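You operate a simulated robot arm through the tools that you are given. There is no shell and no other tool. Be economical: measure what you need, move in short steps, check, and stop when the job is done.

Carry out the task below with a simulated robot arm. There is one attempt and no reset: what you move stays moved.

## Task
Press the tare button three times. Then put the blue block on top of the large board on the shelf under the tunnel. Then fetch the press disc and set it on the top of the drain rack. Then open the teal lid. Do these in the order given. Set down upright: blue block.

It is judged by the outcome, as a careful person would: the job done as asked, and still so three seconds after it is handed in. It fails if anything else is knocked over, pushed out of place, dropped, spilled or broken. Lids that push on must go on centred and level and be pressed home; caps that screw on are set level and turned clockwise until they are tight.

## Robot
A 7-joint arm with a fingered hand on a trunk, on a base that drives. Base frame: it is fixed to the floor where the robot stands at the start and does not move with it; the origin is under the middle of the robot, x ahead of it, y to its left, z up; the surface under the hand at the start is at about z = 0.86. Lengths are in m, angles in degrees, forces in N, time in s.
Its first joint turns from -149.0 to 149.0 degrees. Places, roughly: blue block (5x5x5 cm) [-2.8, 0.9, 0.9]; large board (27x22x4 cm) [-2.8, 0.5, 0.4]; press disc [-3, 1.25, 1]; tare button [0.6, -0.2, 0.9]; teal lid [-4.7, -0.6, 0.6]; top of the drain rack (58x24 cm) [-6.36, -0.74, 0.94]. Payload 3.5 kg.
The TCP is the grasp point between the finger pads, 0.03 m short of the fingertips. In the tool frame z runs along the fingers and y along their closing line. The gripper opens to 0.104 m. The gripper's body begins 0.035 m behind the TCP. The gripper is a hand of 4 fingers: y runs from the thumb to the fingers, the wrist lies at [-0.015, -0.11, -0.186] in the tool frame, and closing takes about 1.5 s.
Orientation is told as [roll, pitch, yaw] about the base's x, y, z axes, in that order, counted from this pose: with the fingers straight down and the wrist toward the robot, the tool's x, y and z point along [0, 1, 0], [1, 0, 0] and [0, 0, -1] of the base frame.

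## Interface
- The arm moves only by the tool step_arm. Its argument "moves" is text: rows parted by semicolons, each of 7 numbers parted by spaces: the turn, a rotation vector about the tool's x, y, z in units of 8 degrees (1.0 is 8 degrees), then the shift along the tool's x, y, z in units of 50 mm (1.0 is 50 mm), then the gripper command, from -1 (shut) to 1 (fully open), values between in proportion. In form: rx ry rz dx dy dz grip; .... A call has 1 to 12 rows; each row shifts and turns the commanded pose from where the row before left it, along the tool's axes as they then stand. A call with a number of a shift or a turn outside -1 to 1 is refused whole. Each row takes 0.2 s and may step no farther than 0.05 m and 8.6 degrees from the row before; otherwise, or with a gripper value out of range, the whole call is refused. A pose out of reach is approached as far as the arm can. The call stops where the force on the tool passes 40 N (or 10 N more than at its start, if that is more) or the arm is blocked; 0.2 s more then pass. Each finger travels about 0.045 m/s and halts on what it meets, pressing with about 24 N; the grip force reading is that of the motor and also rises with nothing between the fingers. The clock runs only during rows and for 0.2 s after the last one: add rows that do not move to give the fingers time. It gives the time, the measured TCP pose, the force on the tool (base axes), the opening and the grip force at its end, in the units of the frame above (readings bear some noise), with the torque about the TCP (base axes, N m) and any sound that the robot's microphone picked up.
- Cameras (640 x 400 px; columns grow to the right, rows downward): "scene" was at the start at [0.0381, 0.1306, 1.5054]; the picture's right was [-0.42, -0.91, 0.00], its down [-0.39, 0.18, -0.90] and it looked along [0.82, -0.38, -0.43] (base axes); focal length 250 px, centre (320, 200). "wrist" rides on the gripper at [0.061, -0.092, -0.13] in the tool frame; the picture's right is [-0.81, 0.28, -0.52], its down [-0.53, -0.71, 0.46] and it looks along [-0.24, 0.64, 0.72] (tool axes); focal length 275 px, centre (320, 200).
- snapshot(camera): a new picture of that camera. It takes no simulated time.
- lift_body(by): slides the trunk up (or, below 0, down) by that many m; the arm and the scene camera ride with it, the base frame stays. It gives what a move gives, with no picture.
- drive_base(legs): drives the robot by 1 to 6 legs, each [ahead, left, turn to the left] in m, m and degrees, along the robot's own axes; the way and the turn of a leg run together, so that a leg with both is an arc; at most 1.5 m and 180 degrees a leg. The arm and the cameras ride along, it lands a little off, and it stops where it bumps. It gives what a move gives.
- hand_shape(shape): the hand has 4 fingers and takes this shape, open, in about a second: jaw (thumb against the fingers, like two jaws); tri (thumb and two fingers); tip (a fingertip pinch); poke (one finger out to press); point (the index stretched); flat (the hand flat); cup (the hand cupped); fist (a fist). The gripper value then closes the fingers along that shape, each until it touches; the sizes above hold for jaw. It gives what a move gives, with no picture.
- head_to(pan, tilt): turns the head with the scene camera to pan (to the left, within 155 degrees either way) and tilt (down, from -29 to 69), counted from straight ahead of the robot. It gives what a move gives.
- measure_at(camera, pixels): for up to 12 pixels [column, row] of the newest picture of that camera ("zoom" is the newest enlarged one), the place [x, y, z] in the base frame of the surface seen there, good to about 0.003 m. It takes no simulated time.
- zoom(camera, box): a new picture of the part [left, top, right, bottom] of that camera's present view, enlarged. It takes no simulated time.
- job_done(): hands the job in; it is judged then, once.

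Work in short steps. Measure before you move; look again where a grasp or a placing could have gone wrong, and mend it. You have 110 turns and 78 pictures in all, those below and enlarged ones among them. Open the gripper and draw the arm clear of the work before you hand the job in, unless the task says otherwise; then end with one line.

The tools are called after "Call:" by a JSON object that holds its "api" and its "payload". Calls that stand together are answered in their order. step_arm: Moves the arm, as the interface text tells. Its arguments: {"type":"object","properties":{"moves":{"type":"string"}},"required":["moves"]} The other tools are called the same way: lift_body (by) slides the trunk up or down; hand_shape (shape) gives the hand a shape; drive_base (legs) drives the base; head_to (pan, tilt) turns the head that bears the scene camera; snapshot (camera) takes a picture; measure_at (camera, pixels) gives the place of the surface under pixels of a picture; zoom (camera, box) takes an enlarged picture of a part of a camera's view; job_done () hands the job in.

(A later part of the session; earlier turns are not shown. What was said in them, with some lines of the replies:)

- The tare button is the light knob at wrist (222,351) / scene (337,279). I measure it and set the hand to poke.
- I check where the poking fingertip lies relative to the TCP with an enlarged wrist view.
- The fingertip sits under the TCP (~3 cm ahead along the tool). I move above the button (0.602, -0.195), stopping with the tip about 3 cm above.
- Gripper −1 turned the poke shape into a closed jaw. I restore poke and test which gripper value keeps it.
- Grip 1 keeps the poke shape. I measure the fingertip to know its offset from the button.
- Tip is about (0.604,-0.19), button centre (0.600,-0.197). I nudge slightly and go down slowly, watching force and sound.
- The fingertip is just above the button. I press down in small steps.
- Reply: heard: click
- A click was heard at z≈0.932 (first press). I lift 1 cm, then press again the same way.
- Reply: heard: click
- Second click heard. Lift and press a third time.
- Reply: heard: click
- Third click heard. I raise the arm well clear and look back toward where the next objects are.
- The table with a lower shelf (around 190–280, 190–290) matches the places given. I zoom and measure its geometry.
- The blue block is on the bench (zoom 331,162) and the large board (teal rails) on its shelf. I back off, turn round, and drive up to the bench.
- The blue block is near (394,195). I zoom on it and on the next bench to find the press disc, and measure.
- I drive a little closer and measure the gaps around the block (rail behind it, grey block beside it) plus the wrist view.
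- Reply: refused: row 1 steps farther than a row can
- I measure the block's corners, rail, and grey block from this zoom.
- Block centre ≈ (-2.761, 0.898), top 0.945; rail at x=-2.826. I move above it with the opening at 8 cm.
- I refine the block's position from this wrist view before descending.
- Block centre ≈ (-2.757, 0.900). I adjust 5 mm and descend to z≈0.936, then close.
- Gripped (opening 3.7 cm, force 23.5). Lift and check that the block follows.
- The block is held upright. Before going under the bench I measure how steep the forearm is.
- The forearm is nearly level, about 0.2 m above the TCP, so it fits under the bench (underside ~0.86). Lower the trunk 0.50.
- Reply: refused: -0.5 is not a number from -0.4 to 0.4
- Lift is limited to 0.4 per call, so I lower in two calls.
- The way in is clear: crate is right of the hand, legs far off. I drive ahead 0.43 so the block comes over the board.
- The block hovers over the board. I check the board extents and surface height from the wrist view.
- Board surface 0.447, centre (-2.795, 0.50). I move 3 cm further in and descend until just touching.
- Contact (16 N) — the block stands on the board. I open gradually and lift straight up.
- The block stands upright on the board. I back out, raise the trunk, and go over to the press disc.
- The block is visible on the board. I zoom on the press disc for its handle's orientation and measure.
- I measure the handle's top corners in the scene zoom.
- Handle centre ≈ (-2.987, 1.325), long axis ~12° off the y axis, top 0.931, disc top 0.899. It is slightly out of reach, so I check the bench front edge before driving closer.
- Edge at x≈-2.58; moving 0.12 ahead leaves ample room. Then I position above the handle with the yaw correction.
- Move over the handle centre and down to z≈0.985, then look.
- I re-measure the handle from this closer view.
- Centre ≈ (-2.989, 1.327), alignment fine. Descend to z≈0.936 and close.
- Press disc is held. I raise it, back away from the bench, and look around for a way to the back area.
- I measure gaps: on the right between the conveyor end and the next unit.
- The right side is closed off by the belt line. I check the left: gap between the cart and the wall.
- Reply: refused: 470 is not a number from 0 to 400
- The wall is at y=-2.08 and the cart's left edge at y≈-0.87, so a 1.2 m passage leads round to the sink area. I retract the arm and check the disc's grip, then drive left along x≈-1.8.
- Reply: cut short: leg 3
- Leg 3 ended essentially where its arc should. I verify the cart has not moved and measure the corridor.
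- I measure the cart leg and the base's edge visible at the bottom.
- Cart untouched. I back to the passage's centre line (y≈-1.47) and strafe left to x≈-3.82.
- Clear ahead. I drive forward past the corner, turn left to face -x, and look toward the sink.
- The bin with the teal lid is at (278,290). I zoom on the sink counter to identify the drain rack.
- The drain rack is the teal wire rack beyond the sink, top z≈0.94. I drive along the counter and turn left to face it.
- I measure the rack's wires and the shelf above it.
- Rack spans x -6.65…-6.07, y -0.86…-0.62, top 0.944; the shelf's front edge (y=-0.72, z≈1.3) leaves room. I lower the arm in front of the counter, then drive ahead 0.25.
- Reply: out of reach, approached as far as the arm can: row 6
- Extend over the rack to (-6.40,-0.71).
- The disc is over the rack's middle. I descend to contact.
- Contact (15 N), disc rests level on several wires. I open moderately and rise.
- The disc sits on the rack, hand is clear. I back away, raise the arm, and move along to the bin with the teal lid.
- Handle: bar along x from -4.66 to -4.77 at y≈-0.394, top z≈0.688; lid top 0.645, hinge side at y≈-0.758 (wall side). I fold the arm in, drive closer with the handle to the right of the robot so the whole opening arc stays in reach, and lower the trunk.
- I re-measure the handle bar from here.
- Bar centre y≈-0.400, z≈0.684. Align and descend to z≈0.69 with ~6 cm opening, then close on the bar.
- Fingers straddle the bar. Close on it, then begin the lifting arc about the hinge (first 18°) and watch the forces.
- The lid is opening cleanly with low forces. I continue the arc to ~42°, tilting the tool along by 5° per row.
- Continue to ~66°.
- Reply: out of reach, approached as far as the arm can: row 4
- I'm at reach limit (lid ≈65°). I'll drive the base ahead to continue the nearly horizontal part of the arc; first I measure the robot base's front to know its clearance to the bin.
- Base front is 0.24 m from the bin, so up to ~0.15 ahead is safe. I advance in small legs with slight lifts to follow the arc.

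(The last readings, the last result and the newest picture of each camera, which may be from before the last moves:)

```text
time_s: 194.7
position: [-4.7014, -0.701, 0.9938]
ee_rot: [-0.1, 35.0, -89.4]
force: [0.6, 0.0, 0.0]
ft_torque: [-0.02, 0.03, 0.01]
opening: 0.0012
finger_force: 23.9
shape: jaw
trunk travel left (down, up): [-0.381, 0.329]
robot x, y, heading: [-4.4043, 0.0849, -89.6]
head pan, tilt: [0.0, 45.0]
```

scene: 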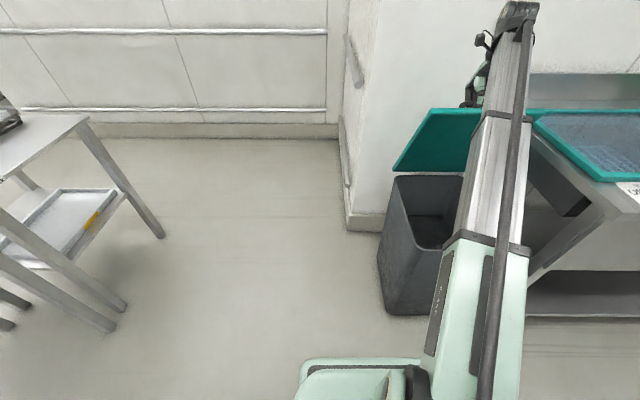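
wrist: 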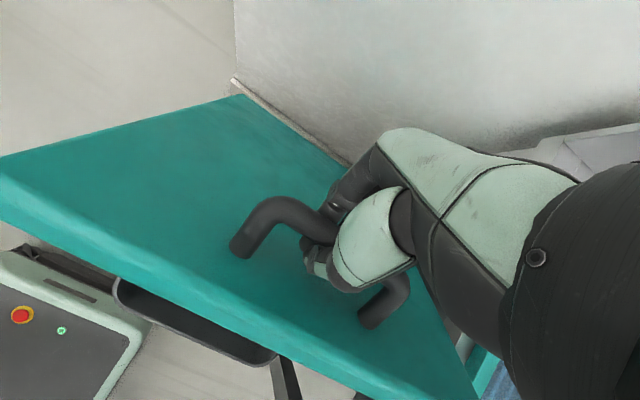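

Forces stay low. Continue.

Call:
{"api": "lift_body", "payload": {"by": 0.004}}

Call:
{"api": "drive_base", "payload": {"legs": [[0.05, 0, 0]]}}

Call:
{"api": "snapshot", "payload": {"camera": "wrist"}}

```text
time_s: 195.3
position: [-4.7027, -0.7018, 0.9982]
ee_rot: [-0.1, 35.0, -89.3]
force: [-0.3, -0.4, -0.6]
ft_torque: [0.01, 0.0, 0.05]
opening: 0.0008
finger_force: 23.7
shape: jaw
trunk travel left (down, up): [-0.385, 0.325]
robot x, y, heading: [-4.403, 0.0803, -89.5]
head pan, tilt: [0.0, 45.0]
```

```text
time_s: 196.2
position: [-4.7029, -0.7501, 0.9977]
ee_rot: [0.0, 34.9, -89.3]
force: [0.0, -0.1, -1.0]
ft_torque: [0.03, 0.04, 0.0]
opening: 0.0013
finger_force: 23.9
shape: jaw
trunk travel left (down, up): [-0.385, 0.325]
robot x, y, heading: [-4.4073, 0.0339, -89.3]
head pan, tilt: [0.0, 45.0]
```

```text
17 pictures are left
```

wrist: 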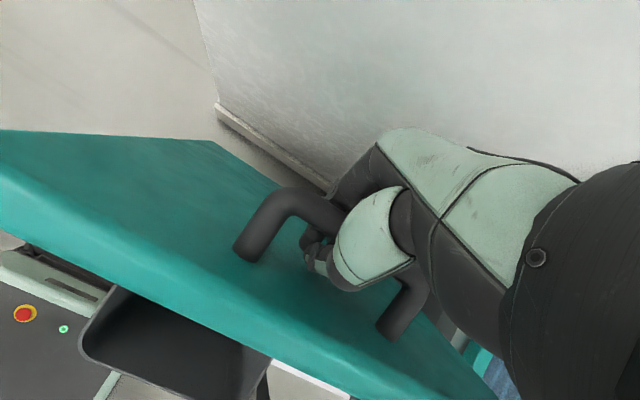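

Lid ≈80°, forces near zero. Advance another 5 cm to about 89°.

Call:
{"api": "drive_base", "payload": {"legs": [[0.05, 0, 0]]}}

Call:
{"api": "step_arm", "payload": {"moves": "-0.625 0 0 0 0 0 -1; -0.625 0 0 0 0 0 -1; 0 0 0 0 0 0 -1"}}

Call:
{"api": "snapshot", "payload": {"camera": "wrist"}}

Call:
{"api": "snapshot", "payload": {"camera": "scene"}}

```text
time_s: 197.1
position: [-4.7014, -0.7998, 0.9992]
ee_rot: [0.0, 34.9, -89.4]
force: [0.4, 23.2, -6.6]
ft_torque: [-0.39, 0.04, 0.04]
opening: 0.0023
finger_force: 23.8
shape: jaw
trunk travel left (down, up): [-0.385, 0.325]
robot x, y, heading: [-4.4043, -0.0172, -89.3]
head pan, tilt: [0.0, 45.0]
```

```text
time_s: 197.9
position: [-4.7018, -0.7997, 0.9981]
ee_rot: [-0.1, 24.9, -89.4]
force: [1.2, 7.7, 1.4]
ft_torque: [-0.12, 0.0, -0.02]
opening: 0.0016
finger_force: 24.0
shape: jaw
trunk travel left (down, up): [-0.385, 0.325]
robot x, y, heading: [-4.4034, -0.0166, -89.4]
head pan, tilt: [0.0, 45.0]
```

```text
16 pictures are left
```

wrist: 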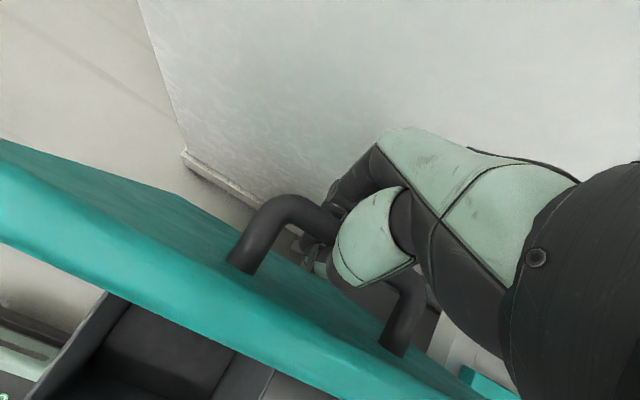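

```text
15 pictures are left
```

scene: 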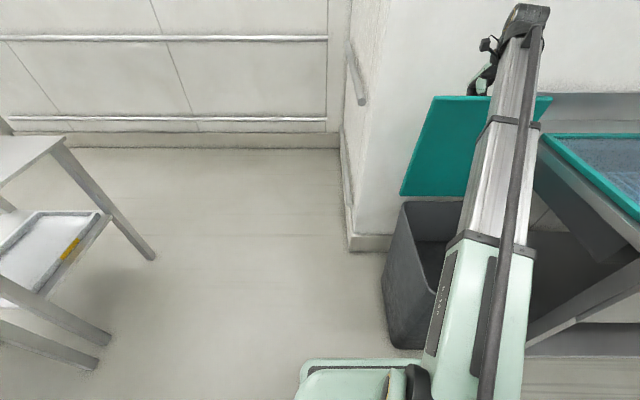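

Force rose to 23 N then eased to 8 N after tilting back. I measure the lid angle and the bin position.

Call:
{"api": "measure_at", "payload": {"camera": "scene", "pixels": [[437, 100], [405, 190], [430, 150], [450, 100], [390, 335], [420, 348], [420, 205], [545, 100]]}}

Call:
{"api": "measure_at", "payload": {"camera": "wrist", "pixels": [[270, 320], [60, 220], [100, 180], [270, 210], [330, 130], [190, 290]]}}

```text
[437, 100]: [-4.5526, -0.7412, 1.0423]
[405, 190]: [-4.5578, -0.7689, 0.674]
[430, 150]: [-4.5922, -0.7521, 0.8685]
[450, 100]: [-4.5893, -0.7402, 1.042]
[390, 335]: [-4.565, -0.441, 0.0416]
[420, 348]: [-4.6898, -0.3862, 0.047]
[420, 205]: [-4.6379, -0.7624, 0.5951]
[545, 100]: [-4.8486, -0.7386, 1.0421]
```

```text
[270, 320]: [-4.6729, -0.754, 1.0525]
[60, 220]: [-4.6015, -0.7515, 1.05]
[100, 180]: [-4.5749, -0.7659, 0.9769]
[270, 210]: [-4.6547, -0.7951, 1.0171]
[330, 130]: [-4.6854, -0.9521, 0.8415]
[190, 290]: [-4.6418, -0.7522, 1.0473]
```

Lid stands at ≈86°; wall at y≈-0.95. I push on about 3.6 cm while bringing the tool upright so the knuckles stay off the wall.

Call:
{"api": "step_arm", "payload": {"moves": "-0.625 0 0 0 0.226 -0.084 -1; -0.625 0 0 0 0.236 -0.054 -1; -0.625 0 0 0 0.24 -0.034 -1; 0 0 0 0 0 0 -1"}}

Call:
{"api": "snapshot", "payload": {"camera": "wrist"}}

Call:
{"api": "zoom", "payload": {"camera": "scene", "box": [360, 0, 600, 220]}}

Call:
{"api": "measure_at", "payload": {"camera": "scene", "pixels": [[437, 100], [405, 190], [420, 150]]}}

```text
time_s: 198.4
position: [-4.7017, -0.8081, 0.9975]
ee_rot: [0.0, 18.2, -89.6]
force: [3.1, 28.6, 4.4]
ft_torque: [-0.37, 0.06, -0.03]
opening: 0.0044
finger_force: 24.3
shape: jaw
trunk travel left (down, up): [-0.385, 0.325]
robot x, y, heading: [-4.4041, -0.0157, -89.6]
head pan, tilt: [0.0, 45.0]
stopped in row 2: the force on the tool passed its limit at 43 N (the readings are from after the stop); the commanded pose is now the measured one
```

```text
14 pictures are left
```

wrist: 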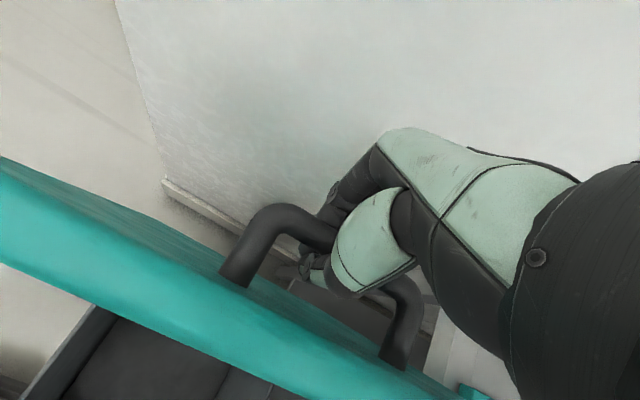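

```text
1.82 times, centred on (480, 110) of scene
```

zoom: 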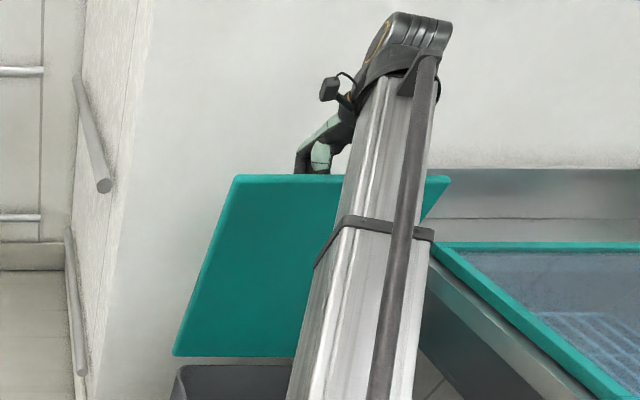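

```text
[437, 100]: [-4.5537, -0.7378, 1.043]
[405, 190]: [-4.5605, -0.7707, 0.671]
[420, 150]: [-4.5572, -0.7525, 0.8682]
```

The lid no longer moved with 28–43 N. I check whether the hand touches the wall or the lid hit its stop.

Call:
{"api": "measure_at", "payload": {"camera": "wrist", "pixels": [[340, 185], [365, 160], [378, 145], [395, 131], [335, 198], [330, 150], [300, 180], [350, 100], [420, 110], [450, 143]]}}

```text
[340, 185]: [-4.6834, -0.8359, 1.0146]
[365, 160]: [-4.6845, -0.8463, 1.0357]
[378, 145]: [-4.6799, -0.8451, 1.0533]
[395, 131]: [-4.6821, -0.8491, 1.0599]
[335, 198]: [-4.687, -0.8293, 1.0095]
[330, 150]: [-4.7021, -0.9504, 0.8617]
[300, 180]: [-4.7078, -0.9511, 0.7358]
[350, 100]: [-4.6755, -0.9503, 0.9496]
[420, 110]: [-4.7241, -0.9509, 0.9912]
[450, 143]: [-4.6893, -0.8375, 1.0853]
```

The hand is 10 cm off the wall, so the lid is at its stop (~86°). I relieve the push, open slightly, and see if the lid stays.

Call:
{"api": "step_arm", "payload": {"moves": "0 0 0 0 -0.08 0.02 -1; 0 0 0 0 0 0 -1"}}

Call:
{"api": "step_arm", "payload": {"moves": "0 0 0 0 0 0 -0.8; 0 0 0 0 0 0 -0.6; 0 0 0 0 0 0 -0.45; 0 0 0 0 0 0 -0.45; 0 0 0 0 0 0 -0.45"}}

Call:
{"api": "snapshot", "payload": {"camera": "wrist"}}

```text
time_s: 199.1
position: [-4.7019, -0.8065, 0.9982]
ee_rot: [0.1, 18.0, -89.4]
force: [0.8, 21.3, 7.2]
ft_torque: [-0.23, 0.02, -0.01]
opening: 0.0041
finger_force: 23.8
shape: jaw
trunk travel left (down, up): [-0.385, 0.325]
robot x, y, heading: [-4.4034, -0.0144, -89.4]
head pan, tilt: [0.0, 45.0]
```

```text
time_s: 200.2
position: [-4.7022, -0.8098, 0.9951]
ee_rot: [0.0, 18.2, -89.5]
force: [0.7, -0.7, -0.7]
ft_torque: [-0.02, -0.01, 0.01]
opening: 0.0284
finger_force: 0.1
shape: jaw
trunk travel left (down, up): [-0.385, 0.325]
robot x, y, heading: [-4.4018, -0.0132, -89.5]
head pan, tilt: [0.0, 45.0]
```

```text
12 pictures are left
```

wrist: 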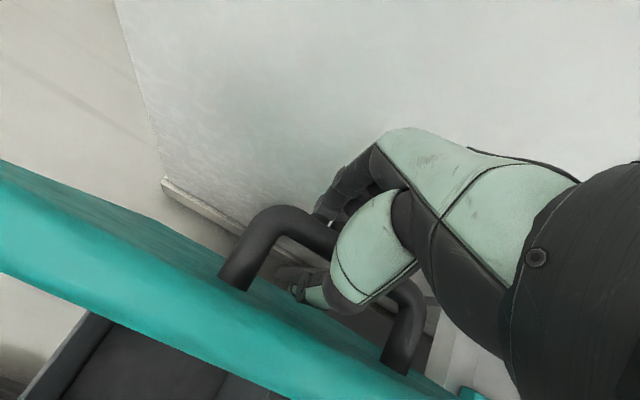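

No load and the lid did not move: it holds itself. I withdraw the hand along its own axis, away from the bar.

Call:
{"api": "step_arm", "payload": {"moves": "0 0 0 0 0 -0.4 -0.45; 0 0 0 0 0 -0.5 -0.45; 0 0 0 0 0 -0.6 -0.45; 0 0 0 0 0 -0.6 -0.45; 0 0 0 0 0 0 -0.45"}}

Call:
{"api": "snapshot", "payload": {"camera": "wrist"}}

```text
time_s: 201.4
position: [-4.694, -0.8256, 1.0881]
ee_rot: [-0.1, 18.1, -89.6]
force: [0.3, 0.7, 0.8]
ft_torque: [-0.04, -0.01, -0.02]
opening: 0.0284
finger_force: 0.0
shape: jaw
out of reach, approached as far as the arm can: row 4
trunk travel left (down, up): [-0.385, 0.325]
robot x, y, heading: [-4.4014, -0.0173, -89.5]
head pan, tilt: [0.0, 45.0]
```

```text
11 pictures are left
```

wrist: 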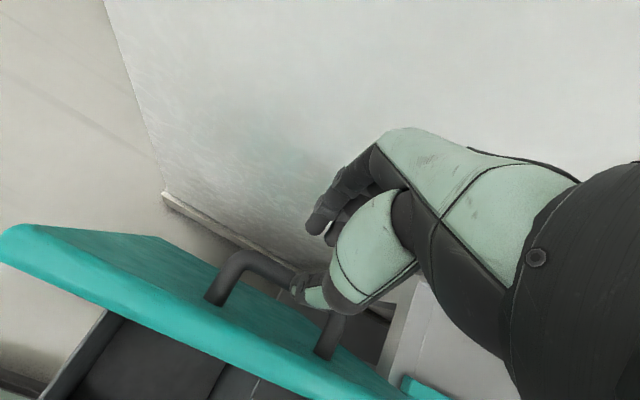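

The lid holds. I raise the trunk to lift the hand clear over the lid edge, then back away.

Call:
{"api": "lift_body", "payload": {"by": 0.2}}

Call:
{"api": "drive_base", "payload": {"legs": [[-0.6, 0, 0]]}}

Call:
{"api": "head_to", "payload": {"pan": -10, "tilt": 40}}

Call:
{"api": "snapshot", "payload": {"camera": "scene"}}

```text
time_s: 203.6
position: [-4.6952, -0.827, 1.2857]
ee_rot: [-0.2, 18.0, -89.6]
force: [-0.3, -0.7, -0.1]
ft_torque: [-0.02, -0.01, -0.01]
opening: 0.0284
finger_force: 0.1
shape: jaw
trunk travel left (down, up): [-0.585, 0.125]
robot x, y, heading: [-4.4034, -0.0154, -89.5]
head pan, tilt: [0.0, 45.0]
```

```text
time_s: 207.0
position: [-4.7037, -0.2227, 1.2868]
ee_rot: [-0.1, 18.0, -90.1]
force: [0.3, -0.2, 0.1]
ft_torque: [-0.05, 0.01, 0.0]
opening: 0.0285
finger_force: 0.0
shape: jaw
trunk travel left (down, up): [-0.585, 0.125]
robot x, y, heading: [-4.4088, 0.5845, -90.0]
head pan, tilt: [0.0, 45.0]
```

```text
time_s: 207.7
position: [-4.7033, -0.2229, 1.287]
ee_rot: [0.0, 18.0, -90.0]
force: [0.5, 0.3, -0.3]
ft_torque: [0.05, 0.0, 0.01]
opening: 0.0284
finger_force: 0.0
shape: jaw
trunk travel left (down, up): [-0.585, 0.125]
robot x, y, heading: [-4.4053, 0.5841, -90.0]
head pan, tilt: [-10.0, 40.0]
```

```text
10 pictures are left
```

scene: 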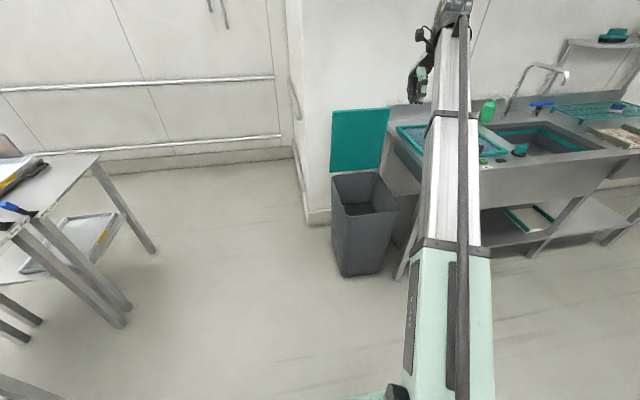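

The lid stands open on its own. I take one look at the drain rack to confirm the disc, and open the gripper.

Call:
{"api": "step_arm", "payload": {"moves": "0 0 0 0 -0.5 0 1; 0 0 0 0 0 0 1; 0 0 0 0 0 0 1"}}

Call:
{"api": "head_to", "payload": {"pan": -50, "tilt": 25}}

Call:
{"api": "zoom", "payload": {"camera": "scene", "box": [200, 80, 480, 260]}}

```text
time_s: 208.5
position: [-4.7036, -0.1988, 1.2952]
ee_rot: [-0.2, 17.9, -90.0]
force: [-0.2, 0.7, 0.3]
ft_torque: [0.0, 0.0, 0.01]
opening: 0.0989
finger_force: 0.0
shape: jaw
trunk travel left (down, up): [-0.585, 0.125]
robot x, y, heading: [-4.4036, 0.5847, -89.7]
head pan, tilt: [-10.0, 40.0]
```

```text
time_s: 209.6
position: [-4.7049, -0.199, 1.2945]
ee_rot: [-0.1, 18.0, -90.1]
force: [0.1, -0.2, -0.2]
ft_torque: [-0.01, 0.03, 0.01]
opening: 0.1036
finger_force: 0.0
shape: jaw
trunk travel left (down, up): [-0.585, 0.125]
robot x, y, heading: [-4.4055, 0.5869, -90.2]
head pan, tilt: [-50.0, 25.0]
```

```text
2.22 times, centred on (340, 170) of scene
```

zoom: 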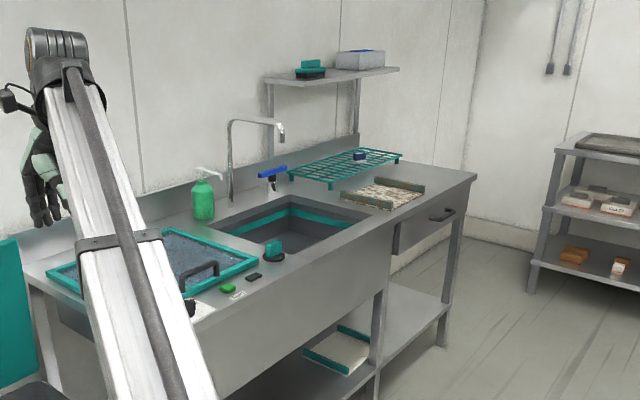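

The disc is on the rack, the lid is open, the block stands on the board, and the arm is clear with the gripper open, so I hand in.

Call:
{"api": "job_done", "payload": {}}

```text
The job is handed in.
```

All four steps are done in order and the job is handed in: the tare button was pressed three times (three clicks heard), the blue block stands upright on the large board, the press disc is on the drain rack, and the teal lid is open to its stop at about 86° and stays up without being held.
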